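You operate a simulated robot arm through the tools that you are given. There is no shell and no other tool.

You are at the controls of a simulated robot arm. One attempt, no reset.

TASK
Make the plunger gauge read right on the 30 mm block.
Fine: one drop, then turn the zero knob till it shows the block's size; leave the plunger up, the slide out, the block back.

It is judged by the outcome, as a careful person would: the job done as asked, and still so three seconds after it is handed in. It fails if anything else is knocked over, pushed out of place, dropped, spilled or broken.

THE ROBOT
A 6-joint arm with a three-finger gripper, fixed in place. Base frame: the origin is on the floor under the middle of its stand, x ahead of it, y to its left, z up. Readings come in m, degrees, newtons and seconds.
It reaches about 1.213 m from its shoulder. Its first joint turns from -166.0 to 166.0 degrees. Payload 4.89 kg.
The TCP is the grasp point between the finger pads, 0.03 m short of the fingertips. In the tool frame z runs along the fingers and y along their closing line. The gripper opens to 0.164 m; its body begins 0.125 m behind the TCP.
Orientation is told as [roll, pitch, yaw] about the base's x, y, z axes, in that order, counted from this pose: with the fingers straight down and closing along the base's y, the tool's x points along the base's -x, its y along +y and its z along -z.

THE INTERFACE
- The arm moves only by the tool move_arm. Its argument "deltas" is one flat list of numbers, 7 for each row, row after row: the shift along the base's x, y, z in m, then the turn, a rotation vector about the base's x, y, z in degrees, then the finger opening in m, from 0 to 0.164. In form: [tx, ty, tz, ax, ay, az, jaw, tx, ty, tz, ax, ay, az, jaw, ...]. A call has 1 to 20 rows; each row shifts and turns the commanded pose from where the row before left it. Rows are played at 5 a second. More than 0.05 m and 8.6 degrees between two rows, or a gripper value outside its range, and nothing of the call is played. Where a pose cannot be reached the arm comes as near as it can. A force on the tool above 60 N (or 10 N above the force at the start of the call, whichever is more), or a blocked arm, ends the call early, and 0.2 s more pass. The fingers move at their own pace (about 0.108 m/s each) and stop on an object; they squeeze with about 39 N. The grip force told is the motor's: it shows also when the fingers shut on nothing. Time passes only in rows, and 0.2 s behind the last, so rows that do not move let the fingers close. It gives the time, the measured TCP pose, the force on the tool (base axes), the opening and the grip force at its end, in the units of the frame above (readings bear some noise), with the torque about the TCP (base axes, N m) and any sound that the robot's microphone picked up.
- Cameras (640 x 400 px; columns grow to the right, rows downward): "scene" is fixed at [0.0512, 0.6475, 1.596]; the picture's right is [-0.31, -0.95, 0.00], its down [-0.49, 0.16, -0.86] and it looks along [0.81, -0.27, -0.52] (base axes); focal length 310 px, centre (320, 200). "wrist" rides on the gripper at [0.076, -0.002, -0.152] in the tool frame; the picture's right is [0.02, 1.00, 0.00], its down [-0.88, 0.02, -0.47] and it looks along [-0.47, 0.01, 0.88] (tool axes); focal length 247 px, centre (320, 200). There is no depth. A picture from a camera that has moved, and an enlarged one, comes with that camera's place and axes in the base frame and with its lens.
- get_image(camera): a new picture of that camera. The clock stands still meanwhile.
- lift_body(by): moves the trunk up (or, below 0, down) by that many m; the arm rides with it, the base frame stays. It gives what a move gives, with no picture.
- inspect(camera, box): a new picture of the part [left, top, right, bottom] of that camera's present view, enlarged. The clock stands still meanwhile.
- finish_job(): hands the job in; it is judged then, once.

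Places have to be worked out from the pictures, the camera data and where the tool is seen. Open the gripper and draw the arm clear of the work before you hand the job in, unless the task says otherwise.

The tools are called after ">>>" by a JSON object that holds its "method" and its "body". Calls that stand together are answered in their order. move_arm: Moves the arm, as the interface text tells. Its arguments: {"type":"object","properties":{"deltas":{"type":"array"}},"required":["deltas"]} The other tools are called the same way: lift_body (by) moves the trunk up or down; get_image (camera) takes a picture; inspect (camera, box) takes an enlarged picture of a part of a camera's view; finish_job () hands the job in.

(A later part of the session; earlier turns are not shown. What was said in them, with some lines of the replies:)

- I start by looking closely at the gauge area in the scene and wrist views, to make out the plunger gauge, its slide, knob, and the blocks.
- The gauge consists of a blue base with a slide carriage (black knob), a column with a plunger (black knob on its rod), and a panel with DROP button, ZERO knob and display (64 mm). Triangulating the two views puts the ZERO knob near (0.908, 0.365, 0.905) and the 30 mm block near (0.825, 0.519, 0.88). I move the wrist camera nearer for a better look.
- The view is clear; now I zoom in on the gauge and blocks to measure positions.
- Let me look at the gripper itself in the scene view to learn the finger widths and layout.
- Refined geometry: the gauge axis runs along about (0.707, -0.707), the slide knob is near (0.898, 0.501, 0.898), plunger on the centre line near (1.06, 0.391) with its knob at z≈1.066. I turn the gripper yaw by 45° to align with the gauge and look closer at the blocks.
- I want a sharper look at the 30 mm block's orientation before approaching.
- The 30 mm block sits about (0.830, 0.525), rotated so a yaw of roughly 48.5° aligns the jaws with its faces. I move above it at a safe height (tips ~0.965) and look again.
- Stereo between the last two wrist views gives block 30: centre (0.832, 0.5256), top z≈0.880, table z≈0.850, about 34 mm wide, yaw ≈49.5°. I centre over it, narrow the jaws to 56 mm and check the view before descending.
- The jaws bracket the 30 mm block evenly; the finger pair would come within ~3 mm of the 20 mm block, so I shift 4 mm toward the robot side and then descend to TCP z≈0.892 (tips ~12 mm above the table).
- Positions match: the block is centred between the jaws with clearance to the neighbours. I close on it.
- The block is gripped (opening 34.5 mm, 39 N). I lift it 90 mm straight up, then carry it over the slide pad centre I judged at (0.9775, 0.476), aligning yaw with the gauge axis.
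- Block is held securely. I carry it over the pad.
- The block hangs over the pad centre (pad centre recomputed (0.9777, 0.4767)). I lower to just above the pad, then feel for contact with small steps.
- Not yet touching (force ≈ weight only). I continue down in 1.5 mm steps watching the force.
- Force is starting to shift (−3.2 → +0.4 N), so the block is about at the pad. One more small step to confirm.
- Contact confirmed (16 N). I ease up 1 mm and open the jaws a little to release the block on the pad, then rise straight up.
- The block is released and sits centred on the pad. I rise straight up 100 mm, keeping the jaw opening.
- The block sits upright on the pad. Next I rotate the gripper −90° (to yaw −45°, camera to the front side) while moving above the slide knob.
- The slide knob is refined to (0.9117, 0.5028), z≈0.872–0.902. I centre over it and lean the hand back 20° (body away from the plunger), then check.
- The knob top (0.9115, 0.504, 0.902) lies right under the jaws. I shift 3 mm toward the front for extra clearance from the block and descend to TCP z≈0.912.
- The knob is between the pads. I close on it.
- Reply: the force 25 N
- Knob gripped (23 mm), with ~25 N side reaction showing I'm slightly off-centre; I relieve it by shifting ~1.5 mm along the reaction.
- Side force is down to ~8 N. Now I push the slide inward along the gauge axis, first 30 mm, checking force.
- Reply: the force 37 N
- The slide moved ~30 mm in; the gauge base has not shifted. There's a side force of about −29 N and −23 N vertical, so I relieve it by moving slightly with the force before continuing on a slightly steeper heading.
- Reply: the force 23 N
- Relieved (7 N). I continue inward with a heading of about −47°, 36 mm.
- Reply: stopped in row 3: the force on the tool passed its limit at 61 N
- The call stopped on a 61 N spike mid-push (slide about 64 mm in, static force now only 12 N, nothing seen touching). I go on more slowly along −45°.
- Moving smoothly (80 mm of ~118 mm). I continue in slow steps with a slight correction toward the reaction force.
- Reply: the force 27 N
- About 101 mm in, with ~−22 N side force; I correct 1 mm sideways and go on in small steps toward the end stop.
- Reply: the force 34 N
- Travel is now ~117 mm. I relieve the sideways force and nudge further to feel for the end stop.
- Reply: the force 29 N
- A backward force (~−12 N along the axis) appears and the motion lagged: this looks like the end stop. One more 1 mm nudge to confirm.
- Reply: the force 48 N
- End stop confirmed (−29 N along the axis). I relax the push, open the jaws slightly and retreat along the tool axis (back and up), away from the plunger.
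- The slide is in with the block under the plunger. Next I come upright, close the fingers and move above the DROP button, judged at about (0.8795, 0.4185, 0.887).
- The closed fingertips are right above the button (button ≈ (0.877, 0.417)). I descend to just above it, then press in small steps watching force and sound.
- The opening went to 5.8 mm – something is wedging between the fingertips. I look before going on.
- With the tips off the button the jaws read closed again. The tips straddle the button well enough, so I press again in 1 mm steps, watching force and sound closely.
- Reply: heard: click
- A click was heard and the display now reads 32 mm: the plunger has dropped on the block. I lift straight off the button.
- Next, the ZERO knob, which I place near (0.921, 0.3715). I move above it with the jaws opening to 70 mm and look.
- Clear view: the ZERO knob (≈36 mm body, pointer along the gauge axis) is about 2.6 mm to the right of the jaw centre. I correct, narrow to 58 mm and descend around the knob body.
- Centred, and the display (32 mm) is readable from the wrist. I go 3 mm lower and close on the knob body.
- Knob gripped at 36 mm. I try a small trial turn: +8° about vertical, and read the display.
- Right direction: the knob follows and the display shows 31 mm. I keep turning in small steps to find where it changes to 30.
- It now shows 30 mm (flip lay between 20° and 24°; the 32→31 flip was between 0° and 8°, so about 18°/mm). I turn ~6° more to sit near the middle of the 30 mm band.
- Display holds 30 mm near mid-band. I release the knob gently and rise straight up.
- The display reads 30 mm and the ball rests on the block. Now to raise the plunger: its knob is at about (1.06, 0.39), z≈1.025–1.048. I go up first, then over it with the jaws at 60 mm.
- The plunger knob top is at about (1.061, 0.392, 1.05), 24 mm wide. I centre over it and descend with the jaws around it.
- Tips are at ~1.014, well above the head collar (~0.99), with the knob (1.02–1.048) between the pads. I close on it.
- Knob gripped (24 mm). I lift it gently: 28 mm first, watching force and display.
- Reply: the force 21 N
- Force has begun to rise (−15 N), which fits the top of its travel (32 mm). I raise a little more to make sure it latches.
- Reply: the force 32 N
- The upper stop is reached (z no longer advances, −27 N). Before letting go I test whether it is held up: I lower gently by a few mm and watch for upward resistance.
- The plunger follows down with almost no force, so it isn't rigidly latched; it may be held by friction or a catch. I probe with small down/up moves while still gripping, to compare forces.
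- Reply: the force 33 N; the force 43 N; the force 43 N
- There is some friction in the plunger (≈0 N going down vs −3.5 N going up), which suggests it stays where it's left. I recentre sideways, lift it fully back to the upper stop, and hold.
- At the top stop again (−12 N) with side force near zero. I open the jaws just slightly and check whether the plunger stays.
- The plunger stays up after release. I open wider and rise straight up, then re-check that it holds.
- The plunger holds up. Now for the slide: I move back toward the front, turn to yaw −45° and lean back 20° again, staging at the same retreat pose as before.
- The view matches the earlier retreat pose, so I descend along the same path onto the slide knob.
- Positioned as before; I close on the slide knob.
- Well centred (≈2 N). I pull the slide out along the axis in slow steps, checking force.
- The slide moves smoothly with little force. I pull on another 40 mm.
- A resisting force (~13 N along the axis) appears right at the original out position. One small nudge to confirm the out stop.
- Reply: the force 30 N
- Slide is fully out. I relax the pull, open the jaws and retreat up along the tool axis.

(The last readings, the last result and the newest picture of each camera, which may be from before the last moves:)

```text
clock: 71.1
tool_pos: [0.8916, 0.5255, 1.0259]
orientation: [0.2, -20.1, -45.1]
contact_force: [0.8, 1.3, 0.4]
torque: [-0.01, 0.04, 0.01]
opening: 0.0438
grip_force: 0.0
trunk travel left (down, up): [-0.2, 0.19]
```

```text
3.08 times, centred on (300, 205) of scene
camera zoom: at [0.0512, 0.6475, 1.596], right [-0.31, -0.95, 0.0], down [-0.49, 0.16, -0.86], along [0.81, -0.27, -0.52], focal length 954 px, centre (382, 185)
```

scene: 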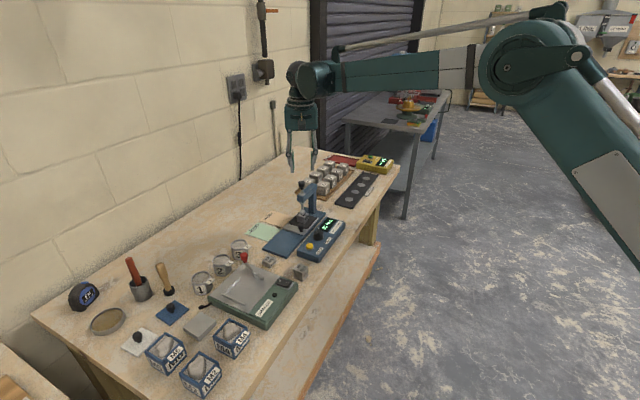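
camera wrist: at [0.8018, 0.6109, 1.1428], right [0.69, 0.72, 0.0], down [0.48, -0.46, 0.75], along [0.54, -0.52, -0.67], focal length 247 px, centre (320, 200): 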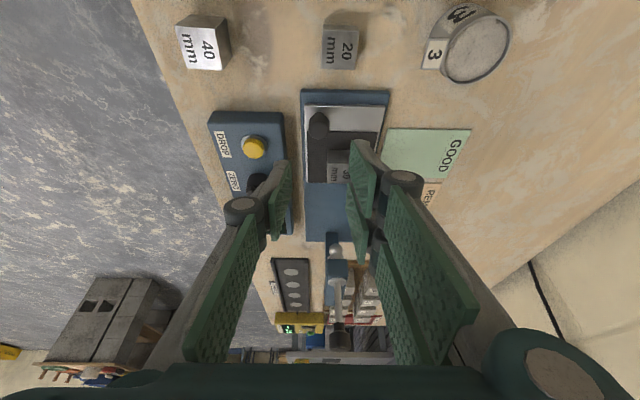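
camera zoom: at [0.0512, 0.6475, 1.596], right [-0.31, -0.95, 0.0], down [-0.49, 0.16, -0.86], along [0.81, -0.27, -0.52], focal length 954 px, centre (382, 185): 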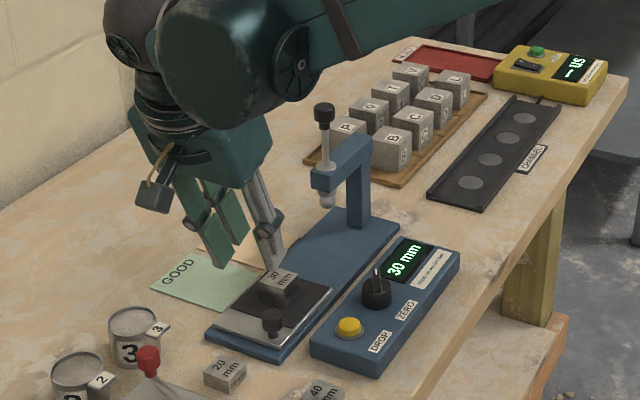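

Plunger up, slide out, display 30 mm. Next I come upright, rotate back to yaw 45° and move above the block on the pad.

>>> {"method": "move_arm", "body": {"deltas": [0, 0, 0.005, 4.72, 4.72, 0, 0.052, 0, 0, 0.005, 4.71, 4.71, 0, 0.052, 0, 0, 0.005, 4.71, 4.71, 0, 0.052, 0.0071, -0.0042, 0, 0, 0, 7.5, 0.052, 0.0071, -0.0042, 0, 0, 0, 7.5, 0.052, 0.0071, -0.0042, 0, 0, 0, 7.5, 0.052, 0.0071, -0.0042, 0, 0, 0, 7.5, 0.052, 0.0071, -0.0042, 0, 0, 0, 7.5, 0.052, 0.0071, -0.0042, 0, 0, 0, 7.5, 0.052, 0.0071, -0.0042, 0, 0, 0, 7.5, 0.052, 0.0072, -0.0042, 0, 0, 0, 7.5, 0.052, 0.0072, -0.0041, 0, 0, 0, 7.5, 0.052, 0.0072, -0.0041, 0, 0, 0, 7.5, 0.052, 0.0072, -0.0041, 0, 0, 0, 7.5, 0.052, 0.0072, -0.0041, 0, 0, 0, 7.5, 0.052]}}

>>> {"method": "get_image", "body": {"camera": "wrist"}}

>>> {"method": "inspect", "body": {"camera": "scene", "box": [240, 130, 360, 260]}}

```text
clock: 74.3
tool_pos: [0.9764, 0.4746, 1.0397]
orientation: [0.2, -0.1, 45.1]
contact_force: [0.5, -0.2, -0.2]
torque: [-0.01, -0.03, 0.01]
opening: 0.0519
grip_force: 0.2
trunk travel left (down, up): [-0.2, 0.19]
```

```text
taken
camera wrist: at [0.9238, 0.4188, 1.1929], right [-0.72, 0.69, 0.0], down [0.61, 0.64, 0.47], along [0.33, 0.34, -0.88], focal length 247 px, centre (320, 200)
```

wrist: 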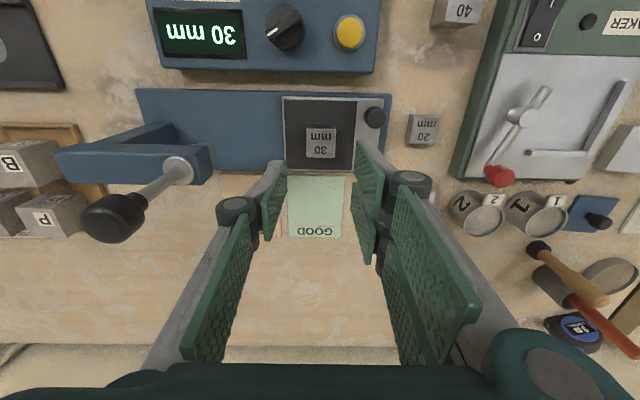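

```text
3.08 times, centred on (300, 195) of scene
camera zoom: at [0.0512, 0.6475, 1.596], right [-0.31, -0.95, 0.0], down [-0.49, 0.16, -0.86], along [0.81, -0.27, -0.52], focal length 954 px, centre (382, 215)
```

zoom: 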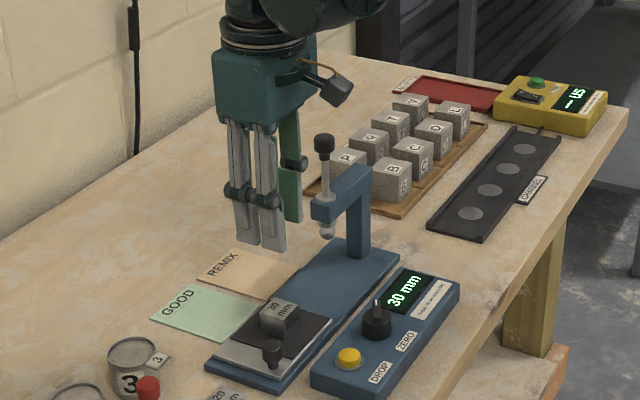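

>>> {"method": "inspect", "body": {"camera": "wrist", "box": [250, 80, 410, 220]}}

```text
2.86 times, centred on (330, 150) of wrist
camera zoom: at [0.9238, 0.4188, 1.1929], right [-0.72, 0.69, 0.0], down [0.61, 0.64, 0.47], along [0.33, 0.34, -0.88], focal length 706 px, centre (291, 343)
```

zoom: 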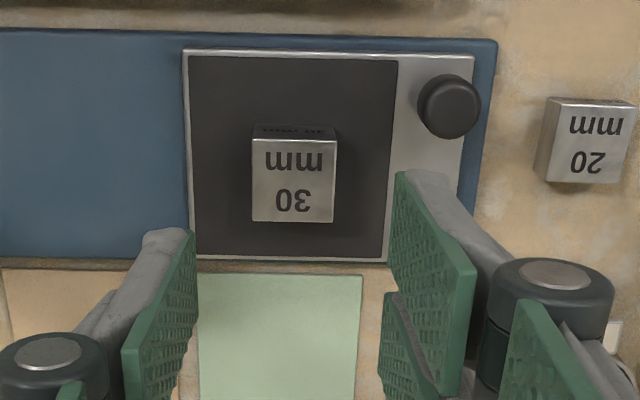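

The block is ~3 mm further along the view than the jaw centre; I correct and descend around it in steps.

>>> {"method": "move_arm", "body": {"deltas": [0.0016, 0.0028, -0.02, 0, 0, 0, 0.056, 0, 0, -0.03, 0, 0, 0, 0.056, 0, 0, -0.03, 0, 0, 0, 0.056, 0, 0, -0.025, 0, 0, 0, 0.056, 0, 0, -0.014, 0, 0, 0, 0.056]}}

>>> {"method": "inspect", "body": {"camera": "wrist", "box": [240, 90, 440, 240]}}

```text
clock: 75.5
tool_pos: [0.9786, 0.4765, 0.9222]
orientation: [0.2, 0.0, 44.9]
contact_force: [-0.1, 0.2, 0.1]
torque: [0.01, -0.05, -0.02]
opening: 0.0559
grip_force: 0.1
trunk travel left (down, up): [-0.2, 0.19]
```

```text
2.67 times, centred on (340, 165) of wrist
camera zoom: at [0.9255, 0.4214, 1.0737], right [-0.72, 0.69, 0.0], down [0.61, 0.63, 0.47], along [0.33, 0.34, -0.88], focal length 659 px, centre (267, 293)
```

zoom: 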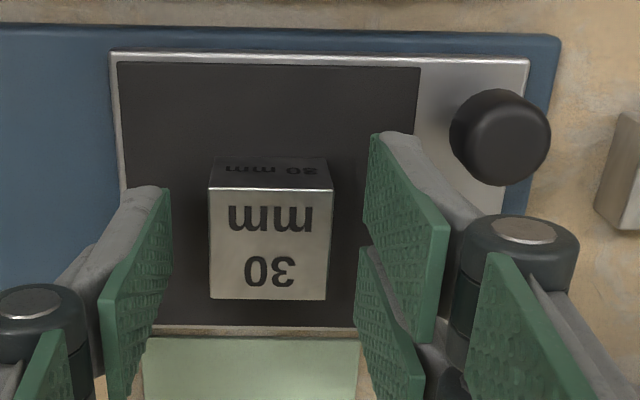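

>>> {"method": "move_arm", "body": {"deltas": [-0.001, 0.0002, -0.004, 0, 0, 0, 0.056, 0, 0, -0.003, 0, 0, 0, 0.056, 0, 0, 0, 0, 0, 0, 0.045, 0, 0, 0, 0, 0, 0, 0.036, 0, 0, 0, 0, 0, 0, 0.02, 0, 0, 0, 0, 0, 0, 0.02]}}

>>> {"method": "inspect", "body": {"camera": "wrist", "box": [240, 90, 440, 240]}}

```text
clock: 76.9
tool_pos: [0.9784, 0.4761, 0.9147]
orientation: [0.2, 0.0, 44.8]
contact_force: [-0.1, 0.8, 0.4]
torque: [-0.05, -0.06, 0.0]
opening: 0.0346
grip_force: 39.3
trunk travel left (down, up): [-0.2, 0.19]
```

```text
2.67 times, centred on (340, 165) of wrist
camera zoom: at [0.9244, 0.4211, 1.0668], right [-0.72, 0.69, 0.0], down [0.61, 0.63, 0.47], along [0.33, 0.34, -0.88], focal length 659 px, centre (267, 293)
```

zoom: 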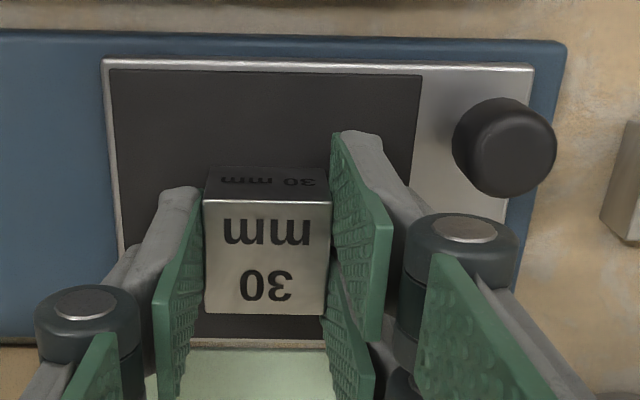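

Block gripped in the same in-hand position as before. I lift 90 mm and carry it back over its original spot, restoring the yaw.

>>> {"method": "move_arm", "body": {"deltas": [0, 0, 0.01, 0, 0, 0, 0.02, 0, 0, 0.02, 0, 0, 0, 0.02, 0, 0, 0.02, 0, 0, 0, 0.02, 0, 0, 0.02, 0, 0, 0, 0.02, 0, 0, 0.02, 0, 0, 0, 0.02, -0.0293, 0.0096, 0, 0, 0, 0.9, 0.02, -0.0293, 0.0096, 0, 0, 0, 0.9, 0.02, -0.0293, 0.0096, 0, 0, 0, 0.9, 0.02, -0.0293, 0.0096, 0, 0, 0, 0.9, 0.02, -0.0293, 0.0096, 0, 0, 0, 0.9, 0.02]}}

>>> {"method": "get_image", "body": {"camera": "wrist"}}

>>> {"method": "inspect", "body": {"camera": "scene", "box": [230, 140, 360, 280]}}

```text
clock: 79.1
tool_pos: [0.8329, 0.5251, 1.0037]
orientation: [0.1, 0.0, 49.4]
contact_force: [0.7, -1.4, -3.1]
torque: [0.12, 0.15, 0.01]
opening: 0.0346
grip_force: 38.7
trunk travel left (down, up): [-0.2, 0.19]
```

```text
taken
camera wrist: at [0.785, 0.4651, 1.1561], right [-0.77, 0.63, 0.0], down [0.56, 0.68, 0.47], along [0.3, 0.37, -0.88], focal length 247 px, centre (320, 200)
```

wrist: 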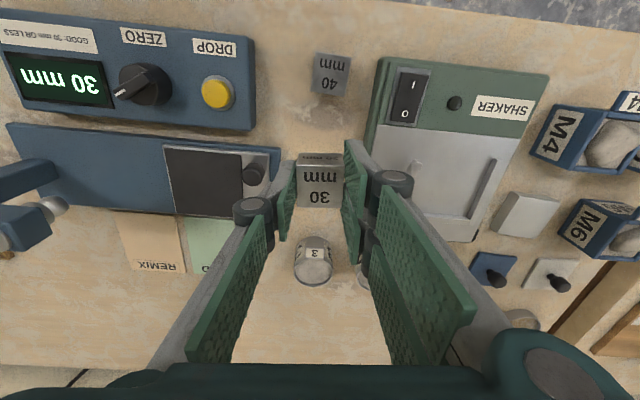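

```text
2.86 times, centred on (295, 210) of scene
camera zoom: at [0.0512, 0.6475, 1.596], right [-0.31, -0.95, 0.0], down [-0.49, 0.16, -0.86], along [0.81, -0.27, -0.52], focal length 886 px, centre (391, 171)
```

zoom: 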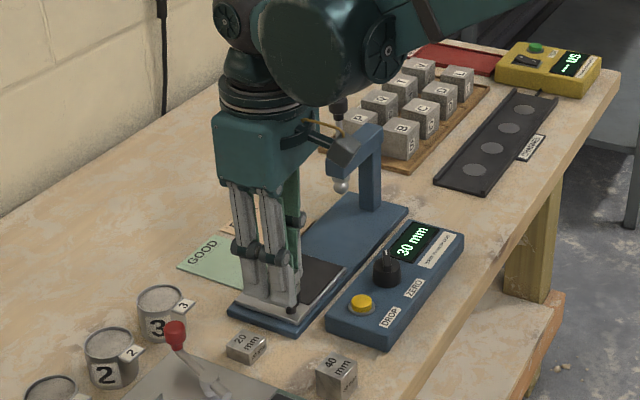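

>>> {"method": "move_arm", "body": {"deltas": [0, 0, -0.01, 0, 0, 0, 0.02, 0, 0, -0.01, 0, 0, 0, 0.02, 0, 0, -0.01, 0, 0, 0, 0.02]}}

>>> {"method": "inspect", "body": {"camera": "wrist", "box": [220, 50, 420, 250]}}

```text
clock: 79.9
tool_pos: [0.8305, 0.525, 0.9729]
orientation: [0.2, 0.0, 49.4]
contact_force: [-0.1, 1.0, -2.6]
torque: [-0.02, 0.01, 0.0]
opening: 0.0345
grip_force: 39.1
trunk travel left (down, up): [-0.2, 0.19]
```

```text
2.00 times, centred on (320, 150) of wrist
camera zoom: at [0.7833, 0.4657, 1.1258], right [-0.77, 0.63, 0.0], down [0.56, 0.68, 0.47], along [0.3, 0.37, -0.88], focal length 494 px, centre (320, 300)
```

zoom: 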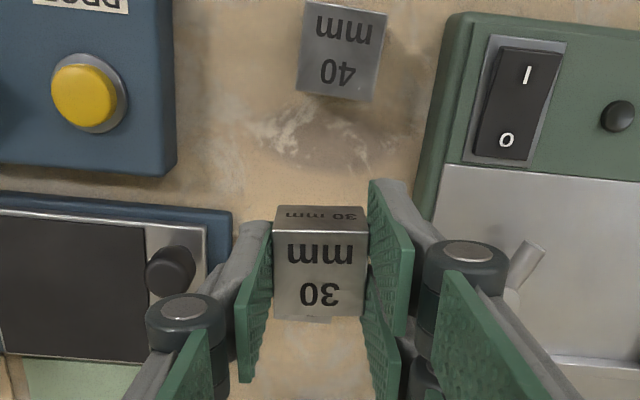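

>>> {"method": "move_arm", "body": {"deltas": [-0.0009, -0.0004, -0.02, 0, 0, 0, 0.02, 0, 0, -0.02, 0, 0, 0, 0.02, 0, 0, -0.02, 0, 0, 0, 0.02, 0, 0, -0.014, 0, 0, 0, 0.02]}}

>>> {"method": "inspect", "body": {"camera": "wrist", "box": [220, 80, 420, 280]}}

```text
clock: 80.9
tool_pos: [0.8296, 0.5249, 0.8998]
orientation: [0.2, 0.1, 49.4]
contact_force: [-0.4, 0.3, -3.3]
torque: [0.02, -0.04, 0.03]
opening: 0.035
grip_force: 38.8
trunk travel left (down, up): [-0.2, 0.19]
```

```text
2.00 times, centred on (320, 180) of wrist
camera zoom: at [0.7808, 0.4655, 1.0526], right [-0.77, 0.63, 0.0], down [0.56, 0.68, 0.47], along [0.3, 0.37, -0.88], focal length 494 px, centre (320, 240)
```

zoom: 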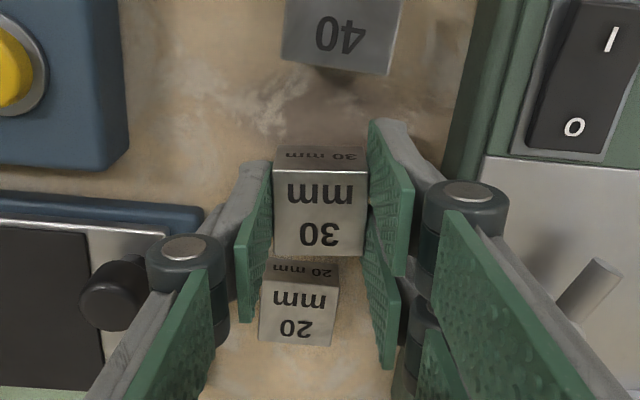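

>>> {"method": "move_arm", "body": {"deltas": [0.0008, -0.0002, -0.003, 0, 0, 0, 0.02, 0, 0, -0.0025, 0, 0, 0, 0.02]}}

>>> {"method": "inspect", "body": {"camera": "wrist", "box": [220, 80, 420, 280]}}

```text
clock: 81.5
tool_pos: [0.8311, 0.5246, 0.8943]
orientation: [0.3, 0.0, 49.4]
contact_force: [0.4, 0.5, -2.6]
torque: [0.04, -0.05, 0.02]
opening: 0.0348
grip_force: 38.9
trunk travel left (down, up): [-0.2, 0.19]
```

```text
2.00 times, centred on (320, 180) of wrist
camera zoom: at [0.7818, 0.465, 1.0467], right [-0.77, 0.63, 0.0], down [0.56, 0.68, 0.47], along [0.3, 0.37, -0.88], focal length 494 px, centre (320, 240)
```

zoom: 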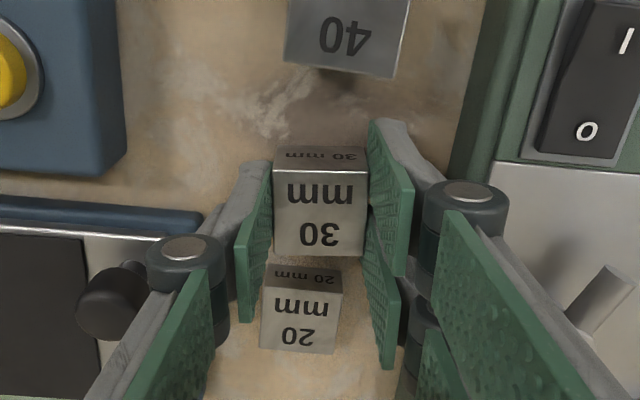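

The view now matches the original pick view closely. I lower the last couple of mm in small steps to feel the table.

>>> {"method": "move_arm", "body": {"deltas": [0, 0, -0.001, 0, 0, 0, 0.02, 0, 0, -0.0008, 0, 0, 0, 0.02]}}

```text
clock: 82.1
tool_pos: [0.8305, 0.5243, 0.8919]
orientation: [0.3, 0.0, 49.5]
contact_force: [1.4, -0.4, 0.5]
torque: [-0.06, -0.06, 0.01]
opening: 0.0347
grip_force: 39.1
trunk travel left (down, up): [-0.2, 0.19]
```

>>> {"method": "move_arm", "body": {"deltas": [0, 0, -0.0006, 0, 0, 0, 0.02]}}

```text
clock: 82.5
tool_pos: [0.8298, 0.5242, 0.891]
orientation: [0.2, 0.0, 49.5]
contact_force: [0.7, 0.9, 3.5]
torque: [0.01, -0.09, 0.03]
opening: 0.0347
grip_force: 39.0
trunk travel left (down, up): [-0.2, 0.19]
```

The block is down on the table (light contact, +3.5 N). I open the jaws to 56 mm as at the pick, then check.

>>> {"method": "move_arm", "body": {"deltas": [0, 0, 0, 0, 0, 0, 0.0347, 0, 0, 0, 0, 0, 0, 0.042, 0, 0, 0, 0, 0, 0, 0.05, 0, 0, 0, 0, 0, 0, 0.056, 0, 0, 0, 0, 0, 0, 0.056]}}

>>> {"method": "inspect", "body": {"camera": "wrist", "box": [220, 80, 420, 280]}}

```text
clock: 83.7
tool_pos: [0.8293, 0.5241, 0.8918]
orientation: [0.2, 0.0, 49.4]
contact_force: [0.0, -0.3, 0.2]
torque: [0.01, -0.01, -0.01]
opening: 0.0559
grip_force: 0.1
trunk travel left (down, up): [-0.2, 0.19]
```

```text
2.00 times, centred on (320, 180) of wrist
camera zoom: at [0.7814, 0.4645, 1.0447], right [-0.77, 0.63, 0.0], down [0.56, 0.68, 0.47], along [0.3, 0.37, -0.88], focal length 494 px, centre (320, 240)
```

zoom: 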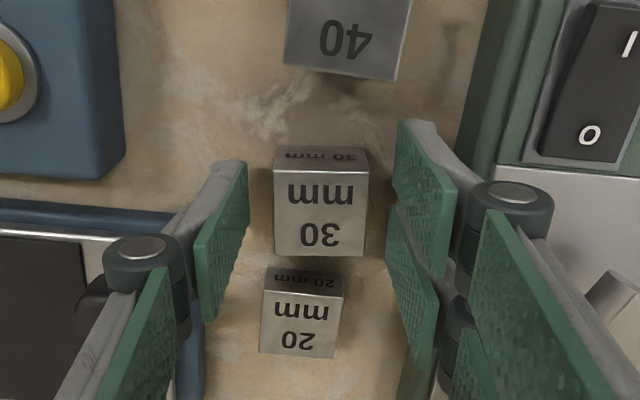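

The block stands back in its place, neighbours untouched. I rise straight up, then withdraw clear of the bench area.

>>> {"method": "move_arm", "body": {"deltas": [0, 0, 0.01, 0, 0, 0, 0.056, 0, 0, 0.02, 0, 0, 0, 0.056, 0, 0, 0.03, 0, 0, 0, 0.056, 0, 0, 0.04, 0, 0, 0, 0.056, 0, 0, 0.04, 0, 0, 0, 0.056, -0.03, -0.03, 0.03, 0, 0, 0, 0.08, -0.03, -0.03, 0.03, 0, 0, 0, 0.1, -0.03, -0.03, 0.02, 0, 0, 0, 0.12, -0.03, -0.03, 0.02, 0, 0, 0, 0.12, -0.03, -0.03, 0.01, 0, 0, 0, 0.12]}}

>>> {"method": "get_image", "body": {"camera": "wrist"}}

>>> {"method": "get_image", "body": {"camera": "scene"}}

>>> {"method": "inspect", "body": {"camera": "scene", "box": [240, 160, 360, 290]}}

```text
refused: row 6 steps farther than a row can; nothing moved
```

```text
taken
camera wrist: at [0.7814, 0.4645, 1.0447], right [-0.77, 0.63, 0.0], down [0.56, 0.68, 0.47], along [0.3, 0.37, -0.88], focal length 247 px, centre (320, 200)
```

wrist: 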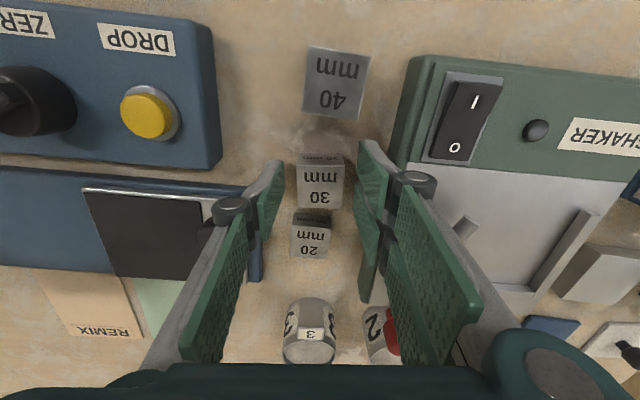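

```text
taken
```

scene: 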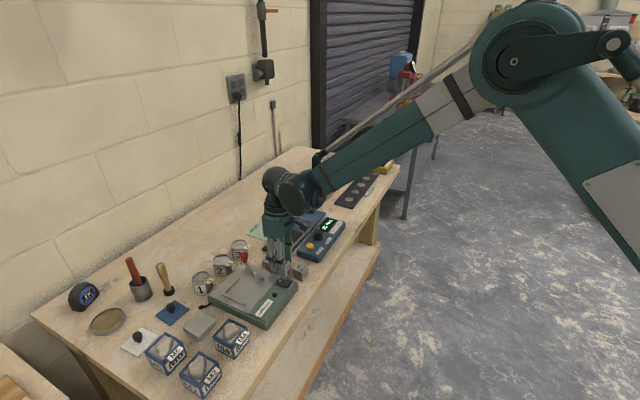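

```text
3.08 times, centred on (300, 225) of scene
camera zoom: at [0.0512, 0.6475, 1.596], right [-0.31, -0.95, 0.0], down [-0.49, 0.16, -0.86], along [0.81, -0.27, -0.52], focal length 954 px, centre (382, 123)
```

zoom: 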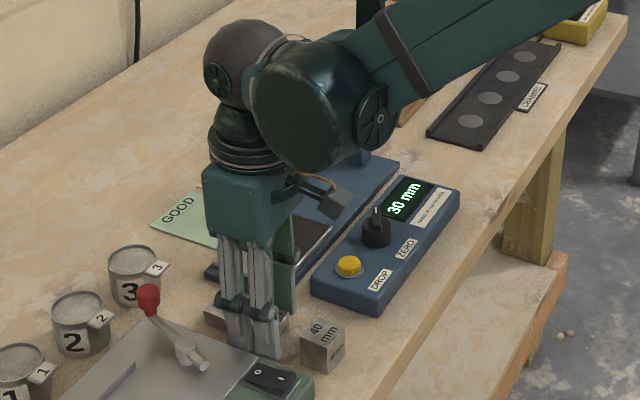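

A row was too long (over 0.05 m combined), so nothing moved. I repeat with shorter rows: up first, then back.

>>> {"method": "move_arm", "body": {"deltas": [0, 0, 0.01, 0, 0, 0, 0.056, 0, 0, 0.02, 0, 0, 0, 0.056, 0, 0, 0.03, 0, 0, 0, 0.056, 0, 0, 0.04, 0, 0, 0, 0.056, 0, 0, 0.04, 0, 0, 0, 0.056, -0.024, -0.024, 0.025, 0, 0, 0, 0.08, -0.024, -0.024, 0.025, 0, 0, 0, 0.1, -0.024, -0.024, 0.025, 0, 0, 0, 0.12, -0.024, -0.024, 0.02, 0, 0, 0, 0.12, -0.024, -0.024, 0.02, 0, 0, 0, 0.12, -0.024, -0.024, 0.02, 0, 0, 0, 0.12, -0.024, -0.024, 0.02, 0, 0, 0, 0.12]}}

>>> {"method": "get_image", "body": {"camera": "wrist"}}

>>> {"method": "get_image", "body": {"camera": "scene"}}

>>> {"method": "inspect", "body": {"camera": "scene", "box": [240, 160, 360, 290]}}

```text
clock: 86.3
tool_pos: [0.6623, 0.3554, 1.1879]
orientation: [0.2, -0.1, 49.4]
contact_force: [1.0, 1.6, -1.1]
torque: [-0.13, 0.19, 0.0]
opening: 0.1202
grip_force: 0.2
trunk travel left (down, up): [-0.2, 0.19]
```

```text
taken
camera wrist: at [0.6149, 0.2951, 1.3398], right [-0.77, 0.63, 0.0], down [0.56, 0.68, 0.47], along [0.3, 0.37, -0.88], focal length 247 px, centre (320, 200)
```

wrist: 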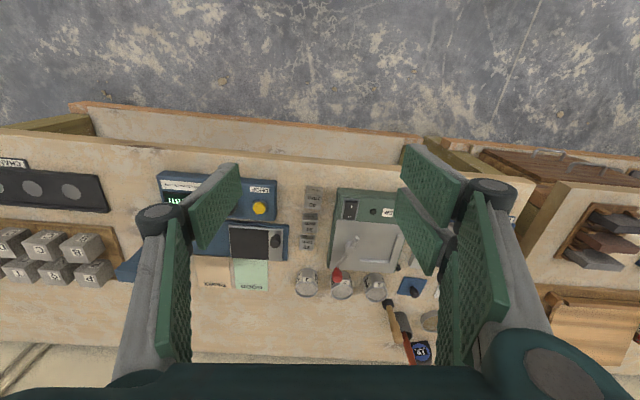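

```text
taken
```

scene: 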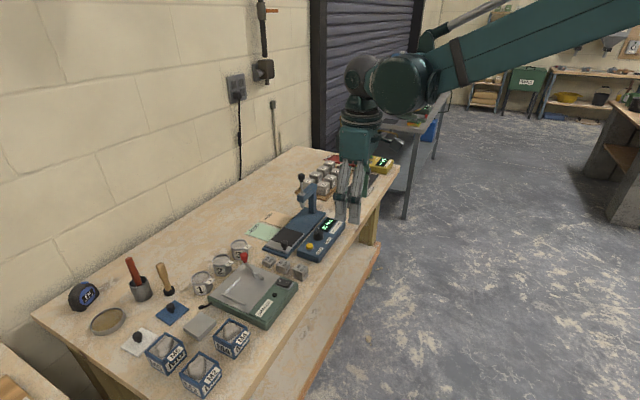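

```text
3.08 times, centred on (300, 225) of scene
camera zoom: at [0.0512, 0.6475, 1.596], right [-0.31, -0.95, 0.0], down [-0.49, 0.16, -0.86], along [0.81, -0.27, -0.52], focal length 954 px, centre (382, 123)
```

zoom: 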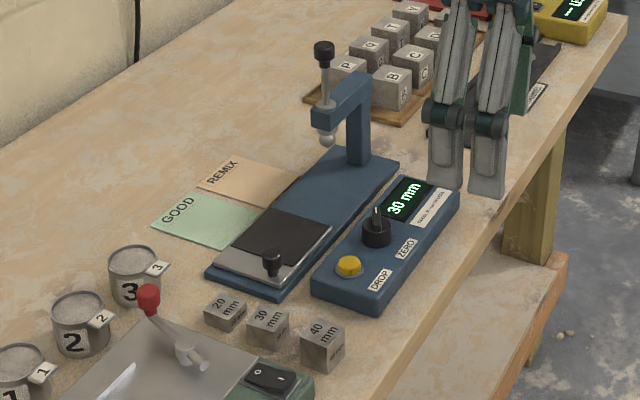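

Final check: the display shows 30 mm, the plunger has stayed up, and the slide is fully out with its pad empty. The 30 mm block is back between the undisturbed 20 and 40 mm blocks, and the arm is clear with the gripper open. I hand the job in.

>>> {"method": "finish_job", "body": {}}

```text
The job is handed in.
```

The plunger gauge now reads 30 mm on the 30 mm block, and I've handed the job in.

- **Reading:** I pressed DROP once and the gauge showed 32 mm. I then turned the zero knob until it showed 30 mm, plus a little more so it isn't right at the changeover from 31. I estimated how much more to turn; I didn't check where it changes to 29.
- **Plunger:** I lifted it to its upper stop and let go. I felt no catch, so it may be friction alone holding it up. It had stayed up for about 29 seconds when I handed in.
- **Slide:** it is pulled out to its stop, and the pad is empty.
- **Block:** the 30 mm block is back in its place, within about a millimetre. The 20 and 40 mm blocks beside it weren't touched.

Once while I pushed the slide in, the force limit (60 N) stopped the arm. I carried on more slowly, and the gauge did not shift. Nothing else was moved or knocked over.
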